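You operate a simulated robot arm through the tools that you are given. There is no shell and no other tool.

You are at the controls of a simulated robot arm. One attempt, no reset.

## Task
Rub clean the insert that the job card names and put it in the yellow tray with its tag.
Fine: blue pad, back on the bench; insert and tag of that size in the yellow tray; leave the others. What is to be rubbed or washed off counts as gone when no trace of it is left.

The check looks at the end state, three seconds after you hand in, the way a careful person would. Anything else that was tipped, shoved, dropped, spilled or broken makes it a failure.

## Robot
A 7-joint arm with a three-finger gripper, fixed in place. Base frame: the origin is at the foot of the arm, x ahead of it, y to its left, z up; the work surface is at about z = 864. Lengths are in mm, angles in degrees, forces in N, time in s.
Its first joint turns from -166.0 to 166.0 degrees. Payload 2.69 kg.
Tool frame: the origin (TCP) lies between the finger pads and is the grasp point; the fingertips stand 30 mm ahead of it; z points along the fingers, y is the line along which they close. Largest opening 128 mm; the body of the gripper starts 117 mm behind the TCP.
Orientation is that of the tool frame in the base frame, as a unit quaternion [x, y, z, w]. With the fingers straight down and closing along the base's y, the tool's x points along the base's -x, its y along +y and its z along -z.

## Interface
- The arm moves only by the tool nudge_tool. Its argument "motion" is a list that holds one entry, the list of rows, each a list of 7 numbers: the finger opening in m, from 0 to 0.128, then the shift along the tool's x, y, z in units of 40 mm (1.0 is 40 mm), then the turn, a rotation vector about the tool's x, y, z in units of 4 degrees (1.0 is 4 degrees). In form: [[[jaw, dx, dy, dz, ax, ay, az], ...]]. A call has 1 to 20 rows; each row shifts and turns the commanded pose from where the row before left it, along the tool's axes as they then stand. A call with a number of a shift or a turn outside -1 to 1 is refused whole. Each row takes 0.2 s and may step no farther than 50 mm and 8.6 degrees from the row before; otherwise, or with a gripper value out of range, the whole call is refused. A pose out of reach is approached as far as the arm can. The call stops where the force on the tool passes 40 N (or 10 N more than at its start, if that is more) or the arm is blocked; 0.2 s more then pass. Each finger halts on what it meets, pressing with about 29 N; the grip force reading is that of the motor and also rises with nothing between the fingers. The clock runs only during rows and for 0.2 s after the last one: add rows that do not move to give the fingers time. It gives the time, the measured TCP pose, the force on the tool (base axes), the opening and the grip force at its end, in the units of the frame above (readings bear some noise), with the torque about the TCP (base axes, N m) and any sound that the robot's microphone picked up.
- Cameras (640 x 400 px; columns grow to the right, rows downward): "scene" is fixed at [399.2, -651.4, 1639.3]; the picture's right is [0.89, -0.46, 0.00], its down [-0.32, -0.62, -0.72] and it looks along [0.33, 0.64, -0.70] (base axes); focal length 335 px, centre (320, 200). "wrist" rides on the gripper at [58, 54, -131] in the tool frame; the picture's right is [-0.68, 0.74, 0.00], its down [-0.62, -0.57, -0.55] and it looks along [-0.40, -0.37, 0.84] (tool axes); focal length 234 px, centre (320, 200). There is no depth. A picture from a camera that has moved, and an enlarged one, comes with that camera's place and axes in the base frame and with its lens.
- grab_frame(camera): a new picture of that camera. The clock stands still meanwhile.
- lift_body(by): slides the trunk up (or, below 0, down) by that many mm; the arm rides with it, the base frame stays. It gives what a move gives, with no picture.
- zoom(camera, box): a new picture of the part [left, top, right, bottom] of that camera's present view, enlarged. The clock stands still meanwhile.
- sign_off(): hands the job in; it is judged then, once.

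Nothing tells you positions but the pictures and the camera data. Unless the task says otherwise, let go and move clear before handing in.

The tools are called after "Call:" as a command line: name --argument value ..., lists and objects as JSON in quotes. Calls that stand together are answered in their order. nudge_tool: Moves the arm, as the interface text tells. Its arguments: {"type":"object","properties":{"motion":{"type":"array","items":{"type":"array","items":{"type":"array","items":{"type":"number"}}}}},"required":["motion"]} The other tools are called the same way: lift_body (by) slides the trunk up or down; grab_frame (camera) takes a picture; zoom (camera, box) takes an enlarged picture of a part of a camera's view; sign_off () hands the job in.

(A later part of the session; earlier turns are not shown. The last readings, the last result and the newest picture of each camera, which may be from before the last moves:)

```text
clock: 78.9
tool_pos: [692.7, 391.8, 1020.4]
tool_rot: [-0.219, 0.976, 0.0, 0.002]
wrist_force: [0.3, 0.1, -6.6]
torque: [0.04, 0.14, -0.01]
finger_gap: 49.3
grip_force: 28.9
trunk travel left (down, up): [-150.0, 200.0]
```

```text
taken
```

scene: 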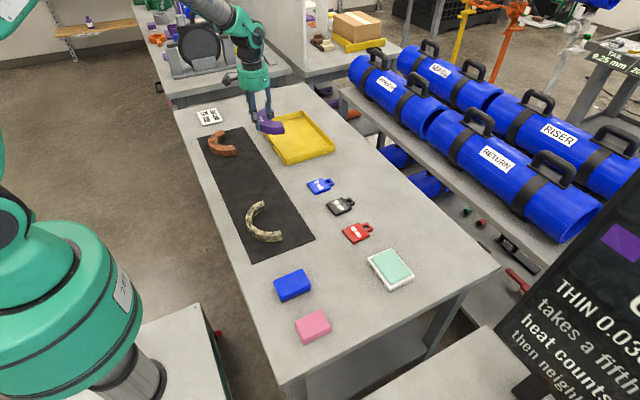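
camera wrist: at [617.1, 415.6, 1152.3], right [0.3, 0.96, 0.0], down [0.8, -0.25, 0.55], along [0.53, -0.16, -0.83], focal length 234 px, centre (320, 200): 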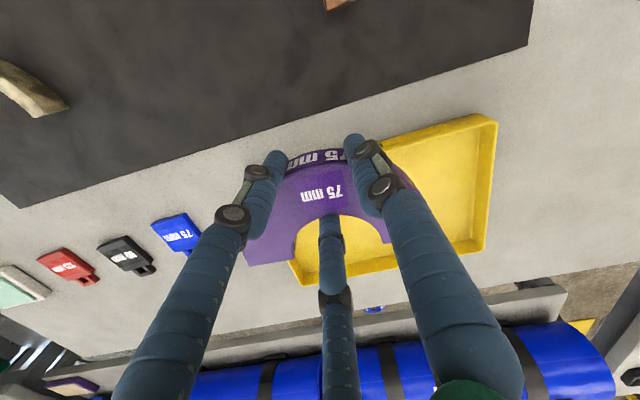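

Call:
zoom --camera "wrist" --box '[270, 90, 520, 300]'

Call:
zoom --camera "wrist" --box '[140, 190, 240, 270]'

```text
1.90 times, centred on (395, 195) of wrist
camera zoom: at [617.1, 415.6, 1152.3], right [0.3, 0.96, 0.0], down [0.8, -0.25, 0.55], along [0.53, -0.16, -0.83], focal length 446 px, centre (177, 210)
```

zoom: 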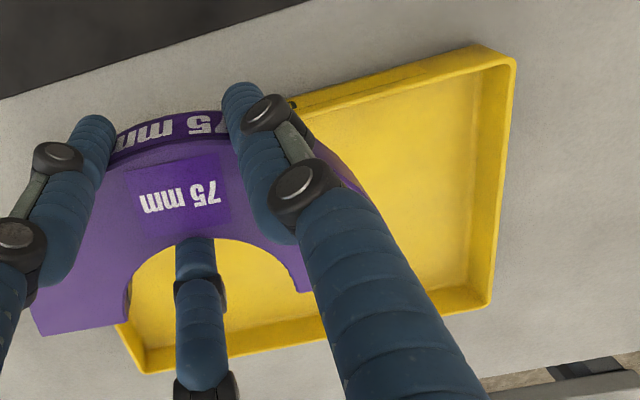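

```text
5.00 times, centred on (190, 230) of wrist
camera zoom: at [617.1, 415.6, 1152.3], right [0.3, 0.96, 0.0], down [0.8, -0.25, 0.55], along [0.53, -0.16, -0.83], focal length 1171 px, centre (970, 50)
```

zoom: 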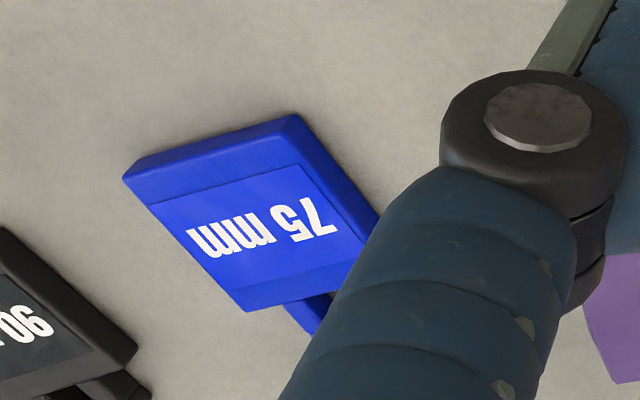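

Tray measured at x 738–936, y 289–578. I'll take the insert over the back part of the tray (ring centre at about 850, 470), leaving room for the tag in front.

Call:
nudge_tool --motion '[[[0.035, -0.4, 0.1, 0, 0, 0, 0], [0.035, -0.7, 0.2, 0, 0, 0, 0], [0.035, -0.8, 0.2, 0, 0, 0, 0], [0.035, -0.7, 0.2, 0, 0, 0, 0], [0.035, -0.44, 0.15, 0, 0, 0, 0], [0.035, 0, 0, 0, 0, 0, 0], [0.035, 0, 0, 0, 0, 0, 0]]]'

Call:
grab_frame --camera "wrist"

Call:
zoom --camera "scene" --box '[220, 60, 350, 180]'

```text
clock: 80.5
tool_pos: [787.3, 475.5, 1021.9]
tool_rot: [-0.219, 0.976, 0.002, 0.002]
wrist_force: [0.1, 0.7, -5.8]
torque: [0.04, 0.15, 0.02]
finger_gap: 49.3
grip_force: 29.2
trunk travel left (down, up): [-150.0, 200.0]
```

```text
taken
camera wrist: at [711.9, 498.5, 1152.3], right [0.3, 0.96, 0.0], down [0.8, -0.25, 0.55], along [0.53, -0.16, -0.83], focal length 234 px, centre (320, 200)
```

wrist: 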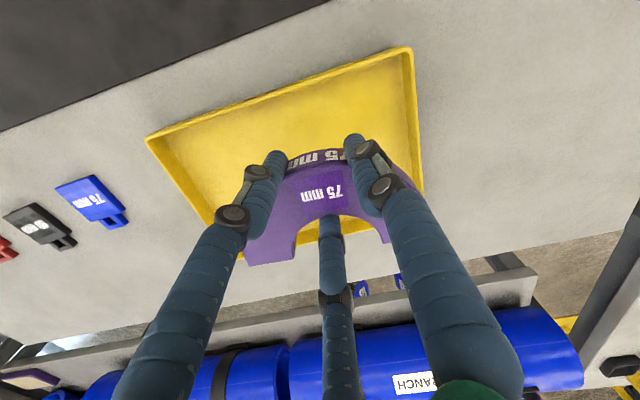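

```text
3.33 times, centred on (285, 120) of scene
camera zoom: at [399.2, -651.4, 1639.3], right [0.89, -0.46, 0.0], down [-0.32, -0.62, -0.72], along [0.33, 0.64, -0.7], focal length 1118 px, centre (437, 467)
```

zoom: 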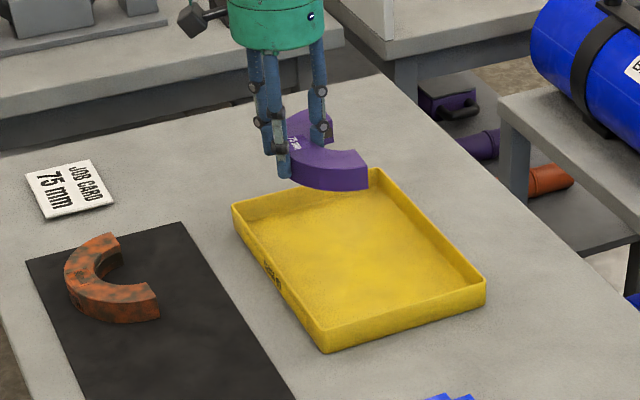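

Insert is centred over the back half of the tray. Lowering.

Call:
nudge_tool --motion '[[[0.035, 0, 0, 0.4, 0, 0, 0], [0.035, 0, 0, 0.6, 0, 0, 0], [0.035, 0, 0, 0.6, 0, 0, 0], [0.035, 0, 0, 0.5, 0, 0, 0], [0.035, 0, 0, 0.3, 0, 0, 0], [0.035, 0, 0, 0.1, 0, 0, 0], [0.035, 0, 0, 0, 0, 0, 0]]]'

Call:
grab_frame --camera "wrist"

Call:
zoom --camera "scene" --box '[230, 70, 350, 180]'

```text
clock: 82.1
tool_pos: [787.9, 475.4, 922.3]
tool_rot: [-0.22, 0.976, 0.0, 0.002]
wrist_force: [-0.1, -0.2, -6.1]
torque: [0.0, 0.14, 0.0]
finger_gap: 49.3
grip_force: 29.2
trunk travel left (down, up): [-150.0, 200.0]
```

```text
taken
camera wrist: at [712.3, 499.4, 1052.8], right [0.3, 0.96, 0.0], down [0.8, -0.25, 0.55], along [0.53, -0.16, -0.83], focal length 234 px, centre (320, 200)
```

wrist: 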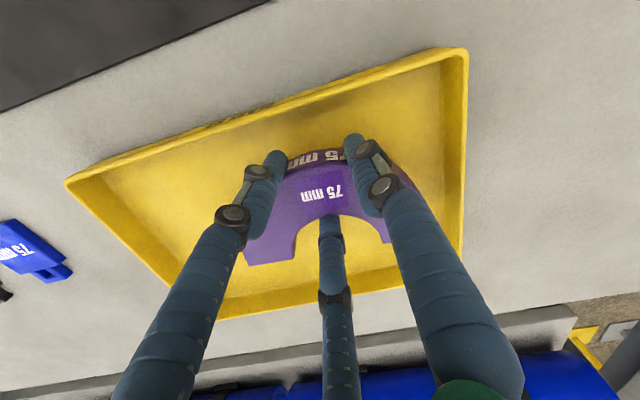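

```text
3.64 times, centred on (290, 125) of scene
camera zoom: at [399.2, -651.4, 1639.3], right [0.89, -0.46, 0.0], down [-0.32, -0.62, -0.72], along [0.33, 0.64, -0.7], focal length 1219 px, centre (429, 473)
```

zoom: 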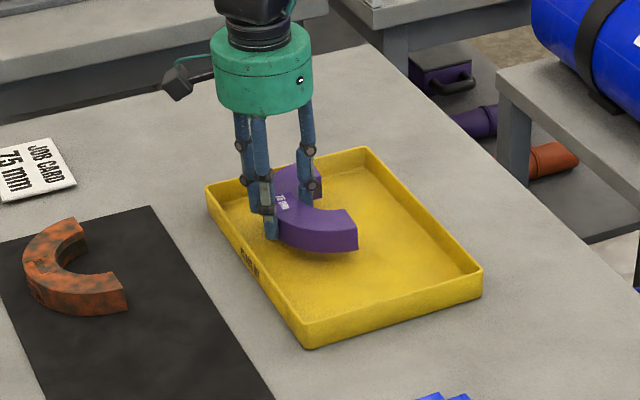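

Insert is inside the tray walls with some height still to go. Lowering in small steps until contact.

Call:
nudge_tool --motion '[[[0.035, 0, 0, 0.1, 0, 0, 0], [0.035, 0, 0, 0.1, 0, 0, 0], [0.035, 0, 0, 0.07, 0, 0, 0], [0.035, 0, 0, 0.05, 0, 0, 0], [0.035, 0, 0, 0, 0, 0, 0]]]'

```text
clock: 83.3
tool_pos: [787.1, 474.7, 909.2]
tool_rot: [-0.22, 0.976, 0.0, 0.002]
wrist_force: [-0.6, 0.3, -6.1]
torque: [0.01, 0.15, 0.0]
finger_gap: 49.2
grip_force: 29.2
trunk travel left (down, up): [-150.0, 200.0]
```

Call:
nudge_tool --motion '[[[0.035, 0, 0, 0.05, 0, 0, 0], [0.035, 0, 0, 0.04, 0, 0, 0], [0.035, 0, 0, 0, 0, 0, 0]]]'

```text
clock: 84.1
tool_pos: [786.7, 474.7, 904.5]
tool_rot: [-0.22, 0.976, 0.001, 0.002]
wrist_force: [0.2, -0.7, -6.2]
torque: [0.0, 0.12, 0.02]
finger_gap: 49.1
grip_force: 29.4
trunk travel left (down, up): [-150.0, 200.0]
```

Call:
nudge_tool --motion '[[[0.035, 0, 0, 0.03, 0, 0, 0], [0.035, 0, 0, 0.02, 0, 0, 0], [0.035, 0, 0, 0, 0, 0, 0]]]'

```text
clock: 84.9
tool_pos: [786.7, 475.9, 904.1]
tool_rot: [-0.22, 0.975, 0.0, 0.003]
wrist_force: [-2.8, 1.5, 3.8]
torque: [-0.25, -0.24, 0.02]
finger_gap: 49.3
grip_force: 28.9
trunk travel left (down, up): [-150.0, 200.0]
```

The insert is resting on the tray floor. Opening partway and rising straight up.

Call:
nudge_tool --motion '[[[0.055, 0, 0, 0, 0, 0, 0], [0.065, 0, 0, 0, 0, 0, 0], [0.08, 0, 0, 0, 0, 0, 0], [0.085, 0, 0, 0, 0, 0, 0], [0.085, 0, 0, -0.3, 0, 0, 0], [0.085, 0, 0, -0.6, 0, 0, 0], [0.085, 0, 0, -0.8, 0, 0, 0], [0.085, 0, 0, -0.8, 0, 0, 0], [0.085, 0, 0, -0.8, 0, 0, 0], [0.128, 0, 0, -0.8, 0, 0, 0], [0.128, 0, 0, 0, 0, 0, 0]]]'

Call:
grab_frame --camera "wrist"

Call:
zoom --camera "scene" --box '[230, 70, 350, 200]'

```text
clock: 87.3
tool_pos: [789.2, 474.0, 1068.7]
tool_rot: [-0.22, 0.976, 0.001, 0.001]
wrist_force: [0.1, -1.1, 0.5]
torque: [0.02, -0.02, -0.01]
finger_gap: 127.7
grip_force: 0.0
trunk travel left (down, up): [-150.0, 200.0]
```

```text
taken
camera wrist: at [713.6, 498.4, 1200.1], right [0.3, 0.96, 0.0], down [0.8, -0.25, 0.55], along [0.53, -0.16, -0.83], focal length 234 px, centre (320, 200)
```

wrist: 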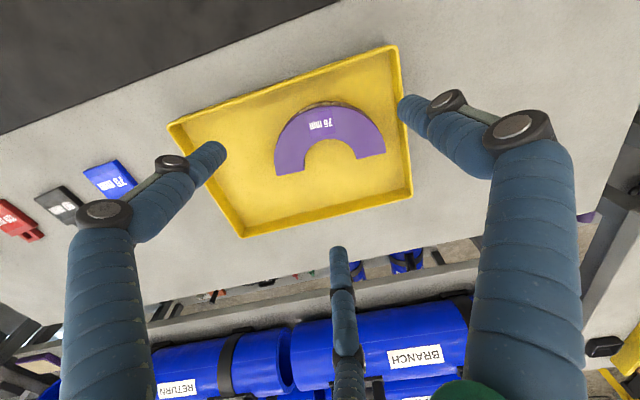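

```text
3.08 times, centred on (290, 135) of scene
camera zoom: at [399.2, -651.4, 1639.3], right [0.89, -0.46, 0.0], down [-0.32, -0.62, -0.72], along [0.33, 0.64, -0.7], focal length 1032 px, centre (412, 400)
```

zoom: 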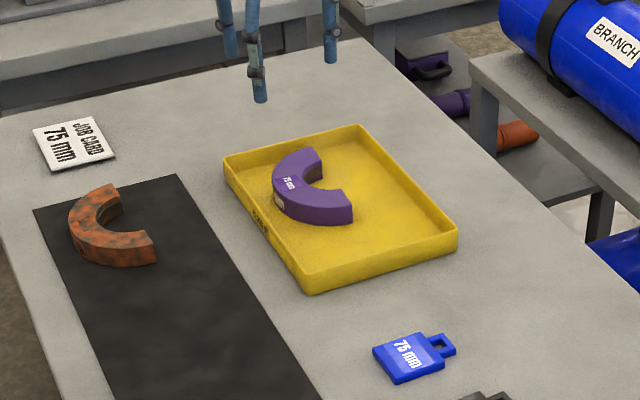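

The insert is in the tray, undisturbed. Now I'll turn the tool back straight and move above the blue 75 mm tag.

Call:
nudge_tool --motion '[[[0.128, 0, 0, 0, 0, 0, 0.6], [0.128, 0, 0, 0, 0, 0, 1], [0.128, 0, 0, 0, 0, 0, 1], [0.128, 0, 0, 0, 0, 0, 1], [0.128, 0, 0, 0, 0, 0, 1], [0.128, 0, 0, 0, 0, 0, 1], [0.128, 0, 0, 0, 0, 0, 0.775], [0.128, 0, -0.5, 0, 0, 0, 0], [0.128, 0, -0.85, 0, 0, 0, 0], [0.128, 0, -0.85, 0, 0, 0, 0], [0.128, 0, -0.85, 0, 0, 0, 0], [0.128, 0, -0.85, 0, 0, 0, 0], [0.128, 0, -0.85, 0, 0, 0, 0], [0.128, 0, -0.85, 0, 0, 0, 0], [0.128, 0, -0.85, 0, 0, 0, 0], [0.128, 0, -0.85, 0, 0, 0, 0], [0.128, 0, -0.85, 0, 0, 0, 0], [0.128, 0, -0.7, 0, 0, 0, 0], [0.128, 0, 0, 0, 0, 0, 0], [0.128, 0, 0, 0, 0, 0, 0]]]'

Call:
grab_frame --camera "wrist"

```text
clock: 91.5
tool_pos: [787.3, 119.8, 1064.7]
tool_rot: [0.001, 1.0, -0.001, 0.002]
wrist_force: [-0.7, 0.3, 0.5]
torque: [0.01, 0.01, -0.01]
finger_gap: 128.2
grip_force: 0.0
trunk travel left (down, up): [-150.0, 200.0]
```

```text
taken
camera wrist: at [729.0, 175.1, 1196.3], right [0.68, 0.74, 0.0], down [0.61, -0.57, 0.55], along [0.41, -0.37, -0.83], focal length 234 px, centre (320, 200)
```

wrist: 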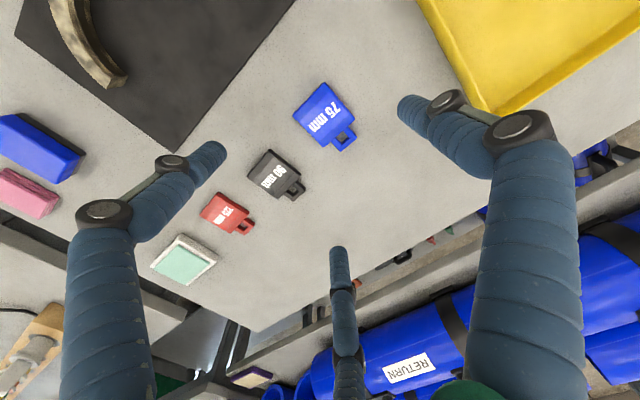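

Call:
zoom --camera "wrist" --box '[240, 70, 380, 210]'

```text
2.86 times, centred on (310, 140) of wrist
camera zoom: at [729.0, 175.1, 1196.3], right [0.68, 0.74, 0.0], down [0.61, -0.57, 0.55], along [0.41, -0.37, -0.83], focal length 669 px, centre (349, 371)
```

zoom: 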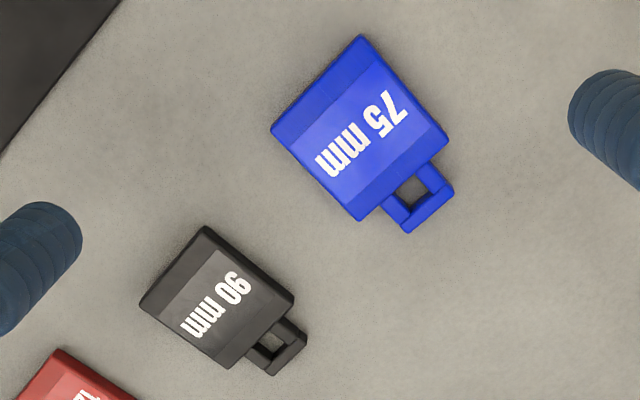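

Tag body measured at x 761–823, y 97–154. I'll aim the tool at (792, 117) so one finger takes the +y face and two take the −y corners; descending partway first.

Call:
nudge_tool --motion '[[[0.128, -0.1175, -0.075, 0.4, 0, 0, 0], [0.128, 0, 0, 0.8, 0, 0, 0], [0.128, 0, 0, 0.8, 0, 0, 0], [0.128, 0, 0, 0.8, 0, 0, 0], [0.128, 0, 0, 0.4, 0, 0, 0], [0.128, 0, 0, 0, 0, 0, 0], [0.128, 0, 0, 0, 0, 0, 0]]]'

Call:
grab_frame --camera "wrist"

Call:
zoom --camera "wrist" --box '[230, 80, 430, 240]'

Call:
zoom --camera "scene" --box '[260, 120, 380, 240]'

```text
clock: 93.1
tool_pos: [790.0, 118.1, 940.3]
tool_rot: [0.001, 1.0, -0.001, 0.002]
wrist_force: [0.4, -0.5, 0.0]
torque: [0.02, 0.02, 0.02]
finger_gap: 127.8
grip_force: 0.2
trunk travel left (down, up): [-150.0, 200.0]
```

```text
taken
camera wrist: at [732.2, 172.5, 1070.5], right [0.68, 0.73, 0.0], down [0.61, -0.57, 0.55], along [0.41, -0.37, -0.83], focal length 234 px, centre (320, 200)
```

wrist: 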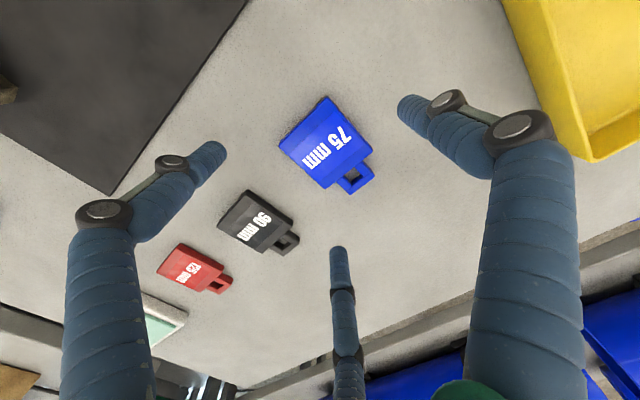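

```text
2.50 times, centred on (330, 160) of wrist
camera zoom: at [732.2, 172.5, 1070.5], right [0.68, 0.73, 0.0], down [0.61, -0.57, 0.55], along [0.41, -0.37, -0.83], focal length 585 px, centre (295, 300)
```

zoom: 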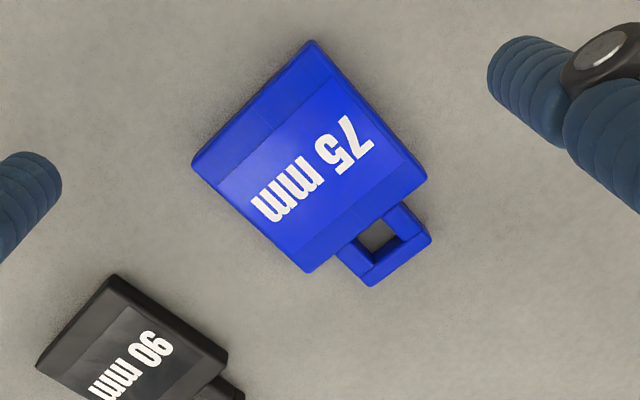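

```text
3.33 times, centred on (320, 180) of scene
camera zoom: at [399.2, -651.4, 1639.3], right [0.89, -0.46, 0.0], down [-0.32, -0.62, -0.72], along [0.33, 0.64, -0.7], focal length 1118 px, centre (320, 267)
```

zoom: 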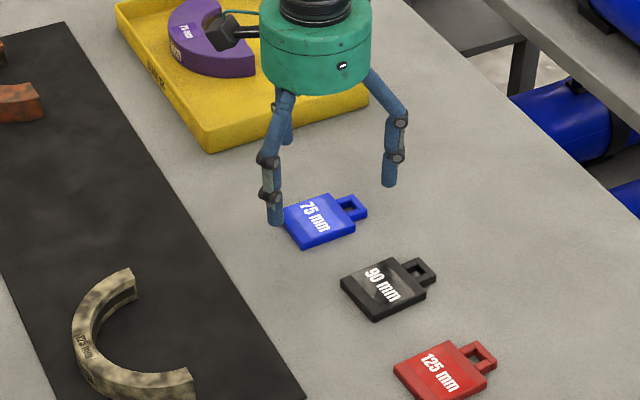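

Consistent. Descending to fingertip height just above the bench.

Call:
nudge_tool --motion '[[[0.128, -0.03, -0.02, 0.4, 0, 0, 0], [0.128, 0, 0, 0.4, 0, 0, 0], [0.128, 0, 0, 0.1, 0, 0, 0], [0.128, 0, 0, 0.08, 0, 0, 0], [0.128, 0, 0, 0.05, 0, 0, 0], [0.128, 0, 0, 0, 0, 0, 0]]]'

Call:
grab_frame --camera "wrist"

Call:
zoom --camera "scene" --box '[280, 140, 370, 220]'

```text
clock: 94.5
tool_pos: [792.6, 116.1, 896.9]
tool_rot: [0.001, 1.0, 0.0, 0.002]
wrist_force: [-0.3, 0.0, -0.4]
torque: [0.04, 0.0, -0.01]
finger_gap: 128.0
grip_force: 0.0
trunk travel left (down, up): [-150.0, 200.0]
```

```text
taken
camera wrist: at [734.5, 170.6, 1028.9], right [0.68, 0.74, 0.0], down [0.61, -0.57, 0.55], along [0.41, -0.37, -0.84], focal length 234 px, centre (320, 200)
```

wrist: 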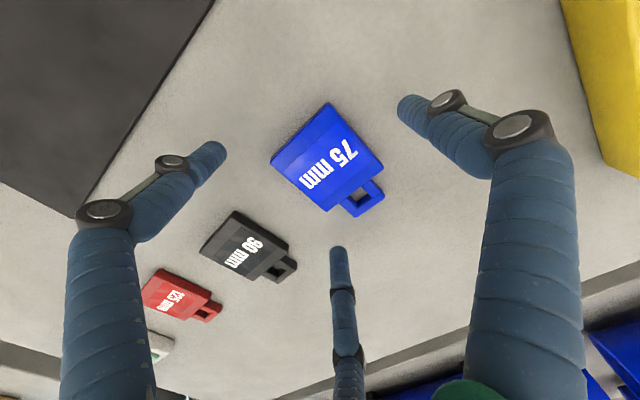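

```text
5.00 times, centred on (325, 180) of scene
camera zoom: at [399.2, -651.4, 1639.3], right [0.89, -0.46, 0.0], down [-0.32, -0.62, -0.72], along [0.33, 0.64, -0.7], focal length 1676 px, centre (295, 300)
```

zoom: 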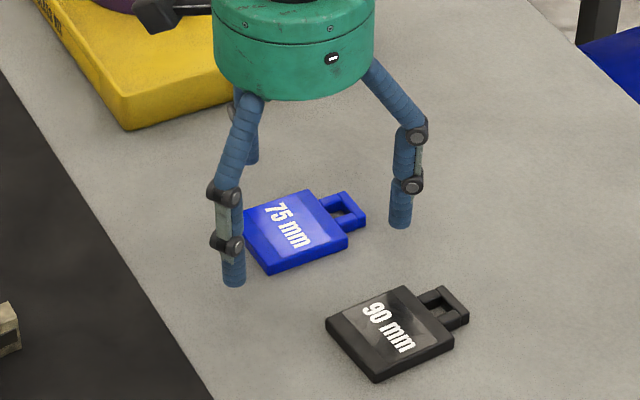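

Call:
nudge_tool --motion '[[[0.11, 0, 0, 0, 0, 0, 0], [0.1, 0, 0, 0, 0, 0, 0], [0.09, 0, 0, 0, 0, 0, 0], [0.08, 0, 0, 0, 0, 0, 0], [0.07, 0, 0, 0, 0, 0, 0], [0.06, 0, 0, 0, 0, 0, 0], [0.06, 0, 0, 0, 0, 0, 0]]]'

Call:
grab_frame --camera "wrist"

Call:
zoom --camera "scene" --box '[280, 140, 370, 220]'

```text
clock: 96.1
tool_pos: [792.3, 115.8, 899.2]
tool_rot: [0.001, 1.0, 0.0, 0.002]
wrist_force: [1.4, 0.9, 9.9]
torque: [-0.18, -0.41, 0.09]
finger_gap: 62.6
grip_force: 1.4
trunk travel left (down, up): [-150.0, 200.0]
```

```text
taken
camera wrist: at [734.6, 170.8, 1030.0], right [0.68, 0.74, 0.0], down [0.61, -0.57, 0.55], along [0.41, -0.37, -0.83], focal length 234 px, centre (320, 200)
```

wrist: 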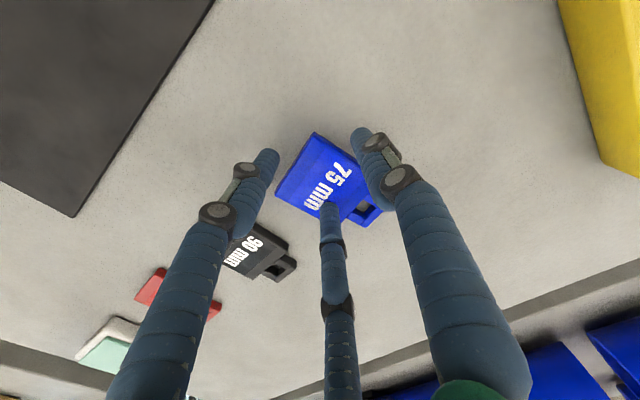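

```text
5.00 times, centred on (325, 180) of scene
camera zoom: at [399.2, -651.4, 1639.3], right [0.89, -0.46, 0.0], down [-0.32, -0.62, -0.72], along [0.33, 0.64, -0.7], focal length 1676 px, centre (295, 300)
```

zoom: 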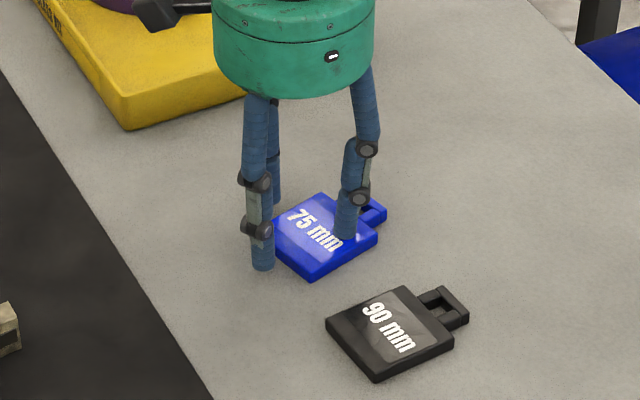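

One finger slid up over the tag's edge instead of gripping it. I'll raise slightly, open, and look at where the tag is now.

Call:
nudge_tool --motion '[[[0.063, 0, 0, -0.1, 0, 0, 0], [0.063, 0, 0, -0.2, 0, 0, 0], [0.08, 0, 0, -0.2, 0, 0, 0], [0.128, 0, 0, -0.3, 0, 0, 0], [0.128, 0, 0, -0.4, 0, 0, 0], [0.128, 0, 0, 0, 0, 0, 0], [0.128, 0, 0, 0, 0, 0, 0]]]'

Call:
grab_frame --camera "wrist"

Call:
zoom --camera "wrist" --box '[230, 80, 430, 240]'

Call:
zoom --camera "scene" --box '[280, 140, 370, 220]'

```text
clock: 97.7
tool_pos: [791.6, 117.2, 945.7]
tool_rot: [0.001, 1.0, 0.001, 0.001]
wrist_force: [-1.0, 0.3, -0.8]
torque: [0.0, -0.02, 0.0]
finger_gap: 128.1
grip_force: 0.0
trunk travel left (down, up): [-150.0, 200.0]
```

```text
taken
camera wrist: at [733.5, 171.8, 1076.1], right [0.68, 0.74, 0.0], down [0.61, -0.57, 0.55], along [0.41, -0.37, -0.84], focal length 234 px, centre (320, 200)
```

wrist: 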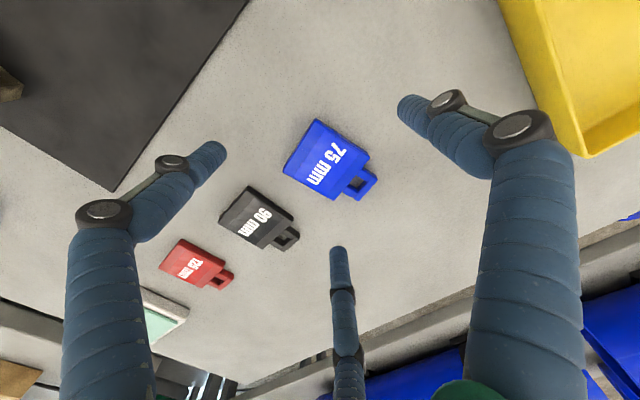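

```text
2.50 times, centred on (330, 160) of wrist
camera zoom: at [733.5, 171.8, 1076.1], right [0.68, 0.74, 0.0], down [0.61, -0.57, 0.55], along [0.41, -0.37, -0.84], focal length 585 px, centre (295, 300)
```

zoom: 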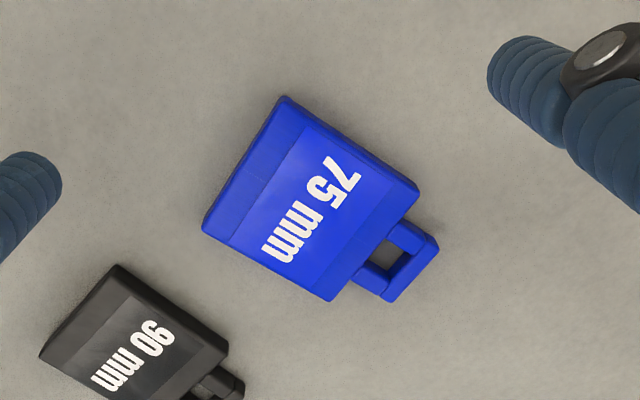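

```text
5.00 times, centred on (325, 180) of scene
camera zoom: at [399.2, -651.4, 1639.3], right [0.89, -0.46, 0.0], down [-0.32, -0.62, -0.72], along [0.33, 0.64, -0.7], focal length 1676 px, centre (295, 300)
```

zoom: 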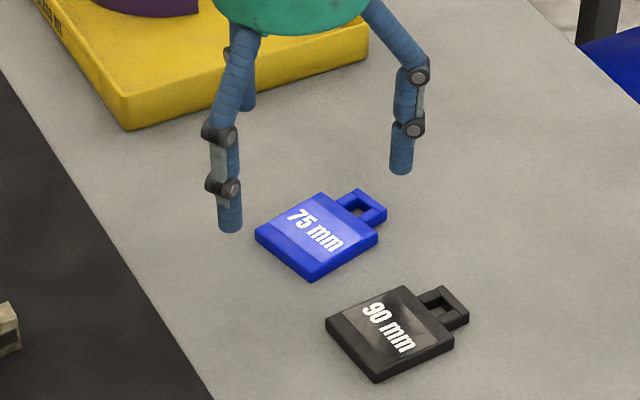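

The tag slid about 15 mm and turned about 14°, staying flat and clear of the black tag. I'll turn the tool to match and retry with the fingertips lower, practically on the bench.

Call:
nudge_tool --motion '[[[0.128, -0.39, -0.285, 0, 0, 0, 0], [0.128, 0, 0, 0, 0, 0, -0.8625], [0.128, 0, 0, 0, 0, 0, -0.8625], [0.128, 0, 0, 0, 0, 0, -0.8625], [0.128, 0, 0, 0, 0, 0, -0.8625], [0.128, 0, 0, 0, 0, 0, 0], [0.128, 0, 0, 0, 0, 0, 0]]]'

Call:
zoom --camera "wrist" --box '[200, 80, 440, 260]'

```text
clock: 99.3
tool_pos: [807.3, 105.5, 947.1]
tool_rot: [-0.118, 0.993, 0.0, 0.002]
wrist_force: [-1.0, -0.3, 0.1]
torque: [0.01, 0.03, -0.02]
finger_gap: 128.2
grip_force: 0.0
trunk travel left (down, up): [-150.0, 200.0]
```

```text
2.22 times, centred on (320, 170) of wrist
camera zoom: at [737.9, 145.0, 1076.7], right [0.48, 0.88, 0.0], down [0.73, -0.4, 0.55], along [0.48, -0.26, -0.83], focal length 520 px, centre (320, 267)
```

zoom: 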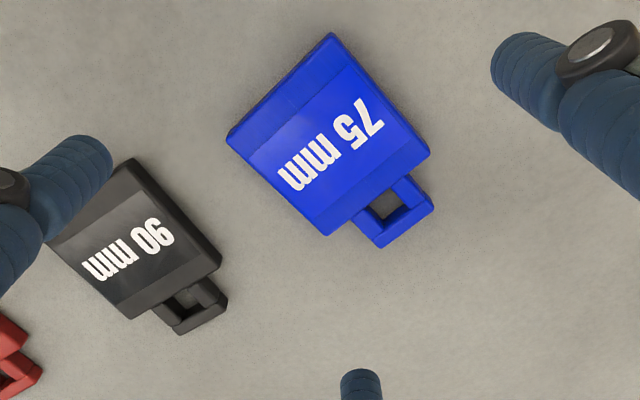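

Nicely aligned. Applying tiny corrections and descending until the fingertips nearly touch the bench.

Call:
nudge_tool --motion '[[[0.128, 0.0325, -0.0375, 0.4, 0, 0, 0.4], [0.128, 0, 0, 0.5, 0, 0, 0], [0.128, 0, 0, 0.25, 0, 0, 0], [0.128, 0, 0, 0.1, 0, 0, 0], [0.128, 0, 0, 0.04, 0, 0, 0], [0.128, 0, 0, 0, 0, 0, 0]]]'

```text
clock: 100.7
tool_pos: [806.3, 104.4, 894.4]
tool_rot: [-0.106, 0.994, -0.001, 0.002]
wrist_force: [0.4, -0.9, -0.8]
torque: [0.02, 0.02, 0.0]
finger_gap: 127.9
grip_force: 0.1
trunk travel left (down, up): [-150.0, 200.0]
```

Call:
nudge_tool --motion '[[[0.128, 0, 0, 0.02, 0, 0, 0], [0.128, 0, 0, 0.02, 0, 0, 0], [0.128, 0, 0, 0, 0, 0, 0]]]'

Call:
zoom --camera "wrist" --box '[200, 80, 440, 280]'

Call:
zoom --camera "scene" --box '[290, 140, 370, 220]'

```text
clock: 101.5
tool_pos: [806.0, 102.9, 892.6]
tool_rot: [-0.105, 0.994, 0.0, 0.002]
wrist_force: [0.1, -0.1, 0.0]
torque: [-0.02, 0.01, 0.02]
finger_gap: 127.8
grip_force: 0.1
trunk travel left (down, up): [-150.0, 200.0]
```

```text
2.00 times, centred on (320, 180) of wrist
camera zoom: at [738.0, 144.7, 1024.0], right [0.51, 0.86, 0.0], down [0.72, -0.42, 0.55], along [0.48, -0.28, -0.83], focal length 468 px, centre (320, 240)
```

zoom: 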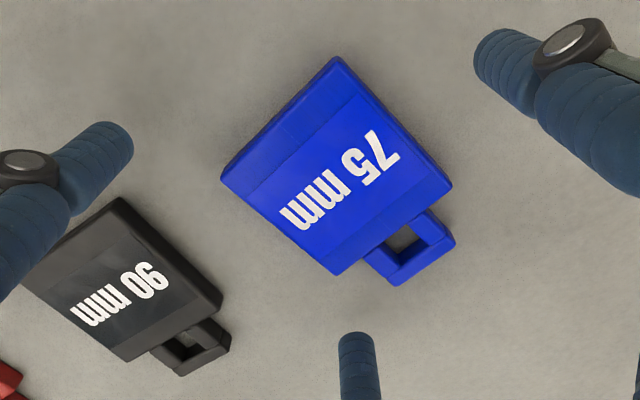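

```text
5.00 times, centred on (330, 180) of scene
camera zoom: at [399.2, -651.4, 1639.3], right [0.89, -0.46, 0.0], down [-0.32, -0.62, -0.72], along [0.33, 0.64, -0.7], focal length 1676 px, centre (270, 300)
```

zoom: 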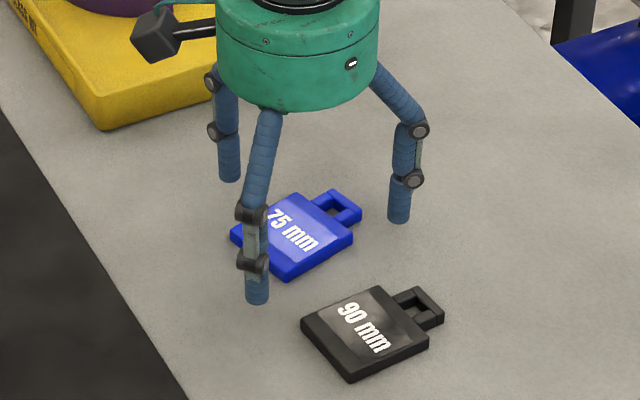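

Aligned, with no bench contact yet. I'll close only to 84 mm (still clear of the tag) and see whether the fingertips change height.

Call:
nudge_tool --motion '[[[0.115, 0, 0, 0, 0, 0, 0], [0.1, 0, 0, 0, 0, 0, 0], [0.09, 0, 0, 0, 0, 0, 0], [0.085, 0, 0, 0, 0, 0, 0], [0.085, 0, 0, 0, 0, 0, 0]]]'

Call:
zoom --camera "wrist" --box '[200, 80, 440, 280]'

Call:
zoom --camera "scene" --box '[290, 140, 370, 220]'

```text
clock: 102.7
tool_pos: [804.8, 104.4, 892.4]
tool_rot: [-0.105, 0.994, 0.0, 0.002]
wrist_force: [-1.6, 0.3, 0.2]
torque: [0.02, -0.02, -0.01]
finger_gap: 84.7
grip_force: 0.0
trunk travel left (down, up): [-150.0, 200.0]
```

```text
2.00 times, centred on (320, 180) of wrist
camera zoom: at [738.0, 144.7, 1024.0], right [0.51, 0.86, 0.0], down [0.72, -0.42, 0.55], along [0.48, -0.28, -0.83], focal length 468 px, centre (320, 240)
```

zoom: 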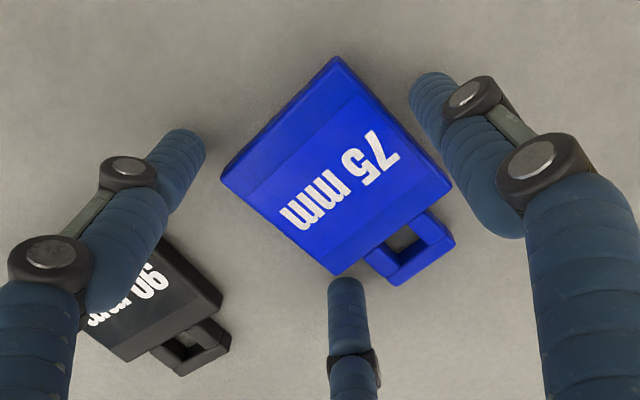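

```text
5.00 times, centred on (330, 180) of scene
camera zoom: at [399.2, -651.4, 1639.3], right [0.89, -0.46, 0.0], down [-0.32, -0.62, -0.72], along [0.33, 0.64, -0.7], focal length 1676 px, centre (270, 300)
```

zoom: 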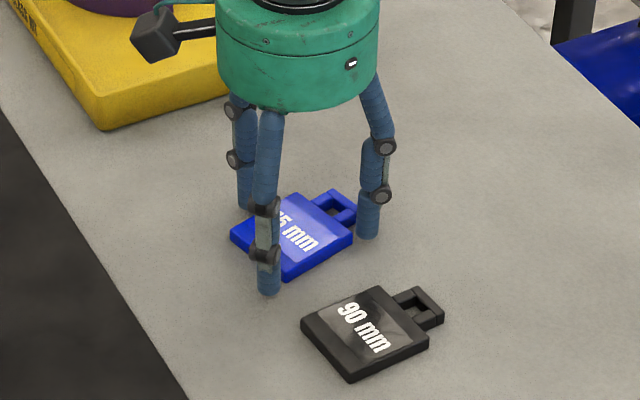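

Call:
nudge_tool --motion '[[[0.08, 0, 0, 0, 0, 0, 0], [0.077, 0, 0, 0, 0, 0, 0], [0.074, 0, 0, 0, 0, 0, 0], [0.074, 0, 0, 0, 0, 0, 0]]]'

Call:
zoom --camera "wrist" --box '[200, 80, 440, 280]'

Call:
zoom --camera "scene" --box '[290, 140, 370, 220]'

```text
clock: 103.7
tool_pos: [804.5, 104.7, 892.6]
tool_rot: [-0.106, 0.994, 0.0, 0.001]
wrist_force: [-0.4, -1.0, 0.9]
torque: [0.03, 0.01, 0.0]
finger_gap: 75.2
grip_force: 27.5
trunk travel left (down, up): [-150.0, 200.0]
```

```text
2.00 times, centred on (320, 180) of wrist
camera zoom: at [738.0, 144.7, 1024.0], right [0.51, 0.86, 0.0], down [0.72, -0.42, 0.55], along [0.48, -0.28, -0.83], focal length 468 px, centre (320, 240)
```

zoom: 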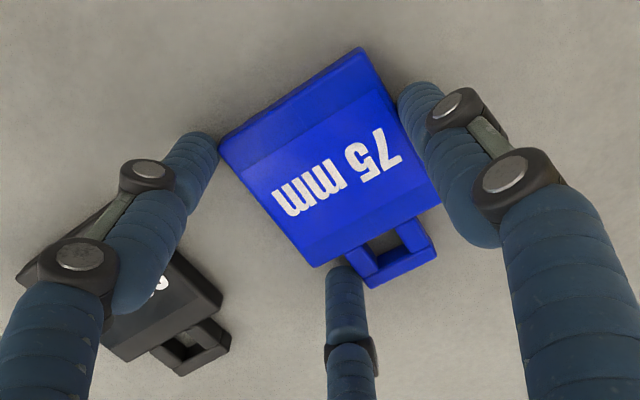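

```text
5.00 times, centred on (330, 180) of scene
camera zoom: at [399.2, -651.4, 1639.3], right [0.89, -0.46, 0.0], down [-0.32, -0.62, -0.72], along [0.33, 0.64, -0.7], focal length 1676 px, centre (270, 300)
```

zoom: 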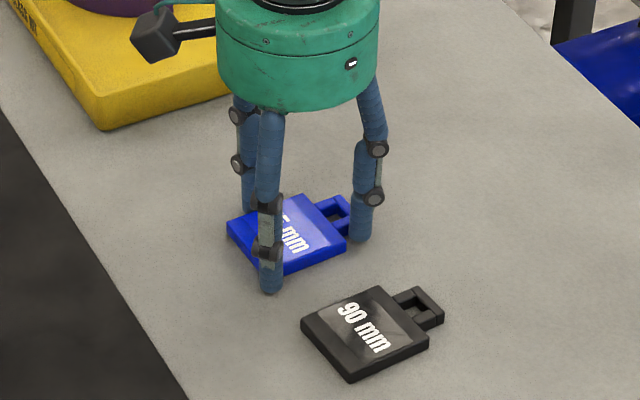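

The tag is now gripped by all three fingers (27.5 N, no upward push). I'll tighten slightly and check it holds steady.

Call:
nudge_tool --motion '[[[0.068, 0, 0, 0, 0, 0, 0], [0.065, 0, 0, 0, 0, 0, 0], [0.065, 0, 0, 0, 0, 0, 0]]]'

Call:
zoom --camera "wrist" --box '[200, 80, 440, 280]'

```text
clock: 104.5
tool_pos: [806.9, 104.3, 892.3]
tool_rot: [-0.105, 0.994, 0.0, 0.001]
wrist_force: [-0.5, -0.3, 0.0]
torque: [-0.01, -0.01, 0.0]
finger_gap: 74.3
grip_force: 29.4
trunk travel left (down, up): [-150.0, 200.0]
```

```text
2.00 times, centred on (320, 180) of wrist
camera zoom: at [738.0, 144.7, 1024.1], right [0.51, 0.86, 0.0], down [0.72, -0.42, 0.55], along [0.48, -0.28, -0.83], focal length 468 px, centre (320, 240)
```

zoom: 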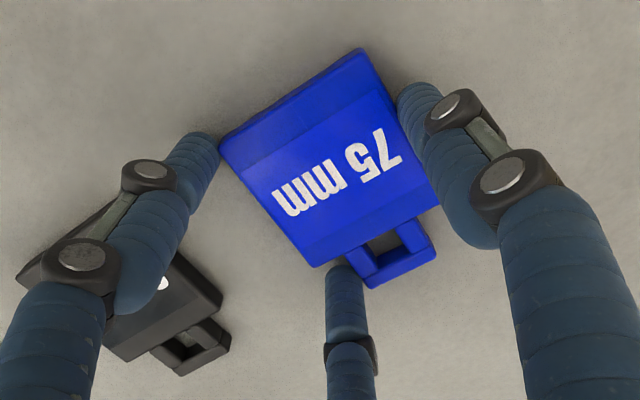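

Stable. Lifting slowly and checking.

Call:
nudge_tool --motion '[[[0.06, 0, 0, -0.1, 0, 0, 0], [0.06, 0, 0, -0.2, 0, 0, 0], [0.06, 0, 0, -0.2, 0, 0, 0], [0.06, 0, 0, 0, 0, 0, 0]]]'

Call:
zoom --camera "wrist" --box '[200, 80, 440, 280]'

Call:
zoom --camera "scene" --box '[290, 140, 370, 220]'

```text
clock: 105.5
tool_pos: [807.1, 103.5, 912.8]
tool_rot: [-0.106, 0.994, 0.0, 0.001]
wrist_force: [-0.2, 0.7, -0.2]
torque: [0.0, -0.03, -0.02]
finger_gap: 74.3
grip_force: 29.4
trunk travel left (down, up): [-150.0, 200.0]
```

```text
2.00 times, centred on (320, 180) of wrist
camera zoom: at [739.0, 143.6, 1044.1], right [0.51, 0.86, 0.0], down [0.72, -0.42, 0.55], along [0.48, -0.28, -0.83], focal length 468 px, centre (320, 240)
```

zoom: 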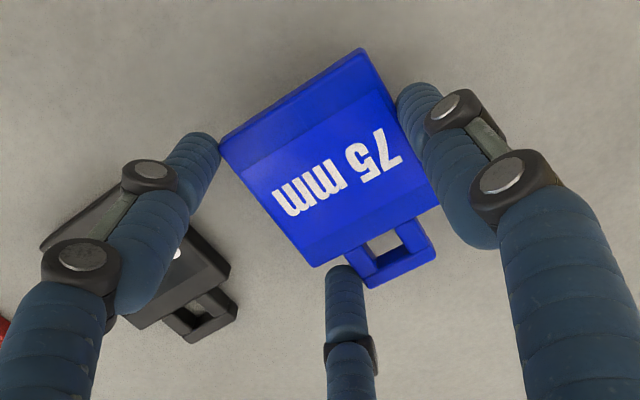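

```text
5.00 times, centred on (330, 180) of scene
camera zoom: at [399.2, -651.4, 1639.3], right [0.89, -0.46, 0.0], down [-0.32, -0.62, -0.72], along [0.33, 0.64, -0.7], focal length 1676 px, centre (270, 300)
```

zoom: 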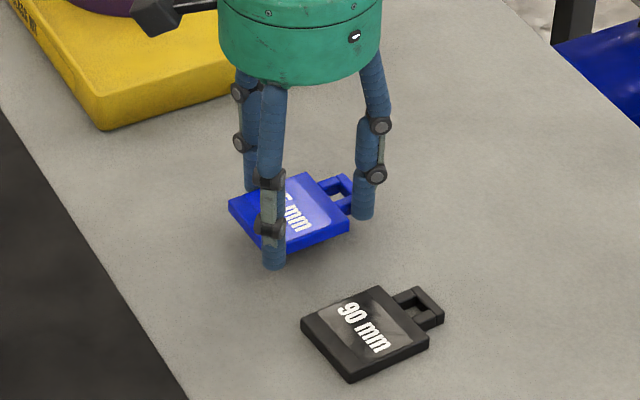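

The tag is held and level. I'll lift it, straighten the tool, and carry it to the front part of the tray at about (806, 337).

Call:
nudge_tool --motion '[[[0.06, 0, 0, -0.4, 0, 0, 0], [0.06, 0, 0, -0.6, 0, 0, 0], [0.06, 0, 0, -0.6, 0, 0, 0], [0.06, 0, 0, -0.4, 0, 0, 0], [0.06, 0, 0, 0, 0, 0, 0.75], [0.06, 0, 0, 0, 0, 0, 0.75], [0.06, 0, 0, 0, 0, 0, 0.75], [0.06, 0, 0, 0, 0, 0, 0.76], [0.06, 0, 0.4, 0, 0, 0, 0], [0.06, 0, 0.7, 0, 0, 0, 0], [0.06, 0, 0.8, 0, 0, 0, 0], [0.06, 0, 0.8, 0, 0, 0, 0], [0.06, 0, 0.8, 0, 0, 0, 0], [0.06, 0, 0.8, 0, 0, 0, 0], [0.06, 0, 0.8, 0, 0, 0, 0], [0.06, 0, 0.5, 0, 0, 0, 0], [0.06, 0, 0.24, 0, 0, 0, 0], [0.06, 0, 0, 0, 0, 0, 0], [0.06, 0, 0, 0, 0, 0, 0]]]'

Call:
grab_frame --camera "wrist"

Call:
zoom --camera "scene" --box '[240, 70, 360, 190]'

```text
clock: 109.5
tool_pos: [807.8, 336.7, 993.6]
tool_rot: [-0.001, 1.0, 0.0, 0.002]
wrist_force: [-0.6, 0.0, 1.8]
torque: [0.01, -0.04, 0.02]
finger_gap: 74.0
grip_force: 29.0
trunk travel left (down, up): [-150.0, 200.0]
```

```text
taken
camera wrist: at [750.0, 391.8, 1124.2], right [0.68, 0.74, 0.0], down [0.61, -0.57, 0.55], along [0.41, -0.37, -0.83], focal length 234 px, centre (320, 200)
```

wrist: 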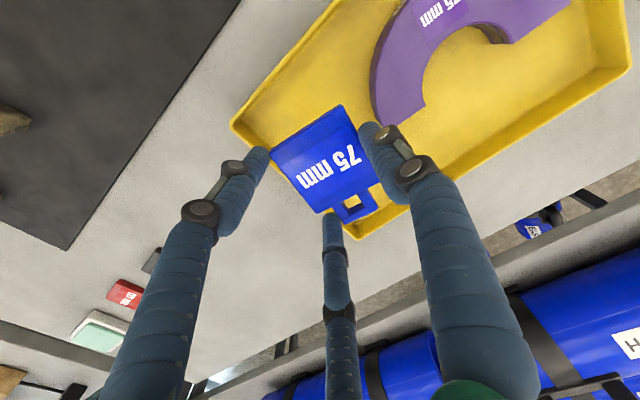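

```text
3.33 times, centred on (300, 130) of scene
camera zoom: at [399.2, -651.4, 1639.3], right [0.89, -0.46, 0.0], down [-0.32, -0.62, -0.72], along [0.33, 0.64, -0.7], focal length 1118 px, centre (387, 433)
```

zoom: 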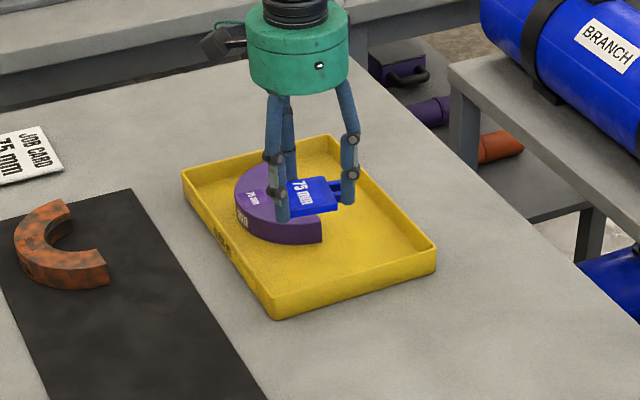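

Clear on all sides: about 14 mm to the insert and 11 mm to the front wall. Lowering, with a 2 mm shift away from the insert.

Call:
nudge_tool --motion '[[[0.06, 0, -0.05, 0.4, 0, 0, 0], [0.06, 0, 0, 0.6, 0, 0, 0], [0.06, 0, 0, 0.6, 0, 0, 0], [0.06, 0, 0, 0.4, 0, 0, 0], [0.06, 0, 0, 0.15, 0, 0, 0], [0.06, 0, 0, 0, 0, 0, 0]]]'

Call:
grab_frame --camera "wrist"

Call:
zoom --camera "scene" --box '[240, 80, 350, 180]'

```text
clock: 110.9
tool_pos: [806.2, 336.0, 904.8]
tool_rot: [-0.001, 1.0, 0.0, 0.002]
wrist_force: [0.8, -0.3, 0.4]
torque: [0.0, 0.03, -0.03]
finger_gap: 74.0
grip_force: 29.4
trunk travel left (down, up): [-150.0, 200.0]
```

```text
taken
camera wrist: at [748.9, 389.2, 1036.5], right [0.68, 0.74, 0.0], down [0.61, -0.57, 0.55], along [0.41, -0.37, -0.83], focal length 234 px, centre (320, 200)
```

wrist: 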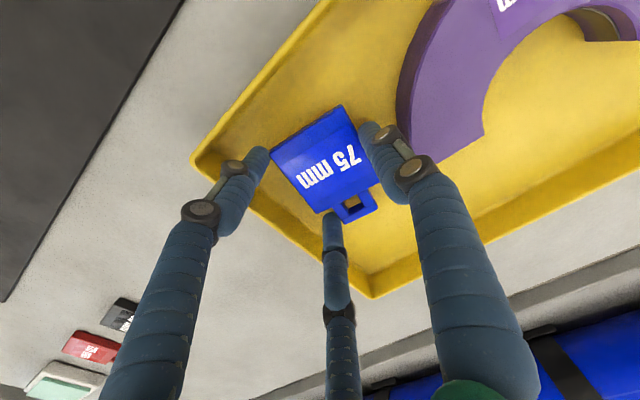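

```text
4.00 times, centred on (295, 130) of scene
camera zoom: at [399.2, -651.4, 1639.3], right [0.89, -0.46, 0.0], down [-0.32, -0.62, -0.72], along [0.33, 0.64, -0.7], focal length 1341 px, centre (420, 480)
```

zoom: 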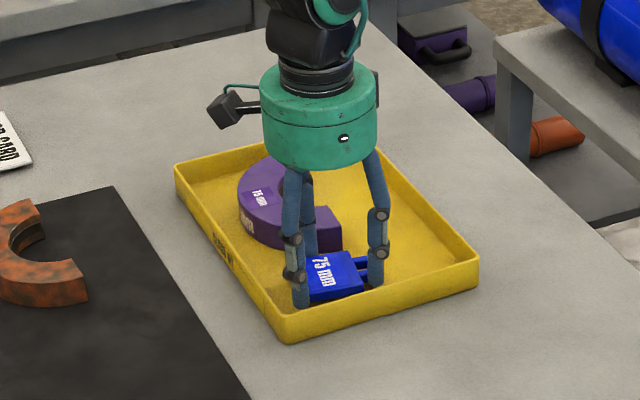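

Inside the tray and clear. Final small lowering steps until contact.

Call:
nudge_tool --motion '[[[0.06, 0, 0, 0.08, 0, 0, 0], [0.06, 0, 0, 0.05, 0, 0, 0], [0.06, 0, 0, 0.03, 0, 0, 0], [0.06, 0, 0, 0, 0, 0, 0]]]'

```text
clock: 111.9
tool_pos: [806.3, 334.4, 901.6]
tool_rot: [0.0, 1.0, 0.001, 0.002]
wrist_force: [0.2, -0.8, 0.1]
torque: [-0.03, -0.02, 0.01]
finger_gap: 73.8
grip_force: 29.1
trunk travel left (down, up): [-150.0, 200.0]
```

Call:
nudge_tool --motion '[[[0.06, 0, 0, 0.05, 0, 0, 0], [0.06, 0, 0, 0.04, 0, 0, 0], [0.06, 0, 0, 0, 0, 0, 0]]]'

```text
clock: 112.7
tool_pos: [806.8, 334.6, 898.3]
tool_rot: [0.0, 1.0, 0.001, 0.002]
wrist_force: [-1.9, 0.3, 11.4]
torque: [-0.06, 0.34, -0.03]
finger_gap: 74.3
grip_force: 28.9
trunk travel left (down, up): [-150.0, 200.0]
```

Touching the tray floor. Easing off, opening slightly, then rising straight up.

Call:
nudge_tool --motion '[[[0.06, 0, 0, -0.02, 0, 0, 0], [0.076, 0, 0, 0, 0, 0, 0], [0.08, 0, 0, 0, 0, 0, 0], [0.084, 0, 0, 0, 0, 0, 0], [0.084, 0, 0, 0, 0, 0, 0], [0.084, 0, 0, -0.2, 0, 0, 0], [0.084, 0, 0, -0.5, 0, 0, 0], [0.084, 0, 0, -0.8, 0, 0, 0], [0.084, 0, 0, -0.8, 0, 0, 0], [0.084, 0, 0, -0.8, 0, 0, 0], [0.084, 0, 0, -0.8, 0, 0, 0], [0.084, 0, 0, 0, 0, 0, 0]]]'

Call:
grab_frame --camera "wrist"

Call:
zoom --camera "scene" --box '[240, 80, 350, 180]'

```text
clock: 115.3
tool_pos: [805.1, 334.7, 1055.4]
tool_rot: [0.0, 1.0, -0.001, 0.001]
wrist_force: [0.0, -0.4, -0.3]
torque: [0.03, -0.04, 0.03]
finger_gap: 84.3
grip_force: 0.0
trunk travel left (down, up): [-150.0, 200.0]
```

```text
taken
camera wrist: at [746.0, 388.6, 1187.0], right [0.68, 0.74, 0.0], down [0.61, -0.57, 0.55], along [0.41, -0.37, -0.83], focal length 234 px, centre (320, 200)
```

wrist: 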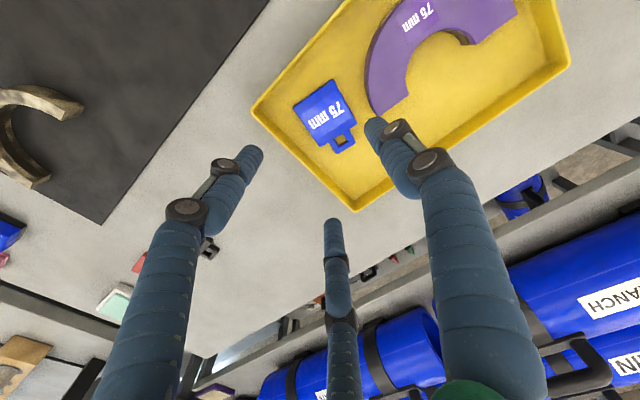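

```text
4.00 times, centred on (295, 130) of scene
camera zoom: at [399.2, -651.4, 1639.3], right [0.89, -0.46, 0.0], down [-0.32, -0.62, -0.72], along [0.33, 0.64, -0.7], focal length 1341 px, centre (420, 480)
```

zoom: 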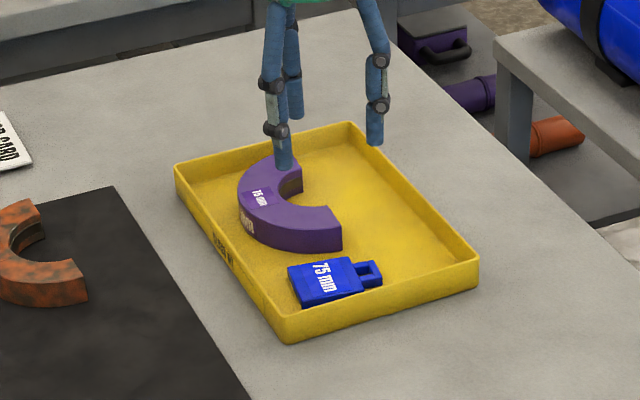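

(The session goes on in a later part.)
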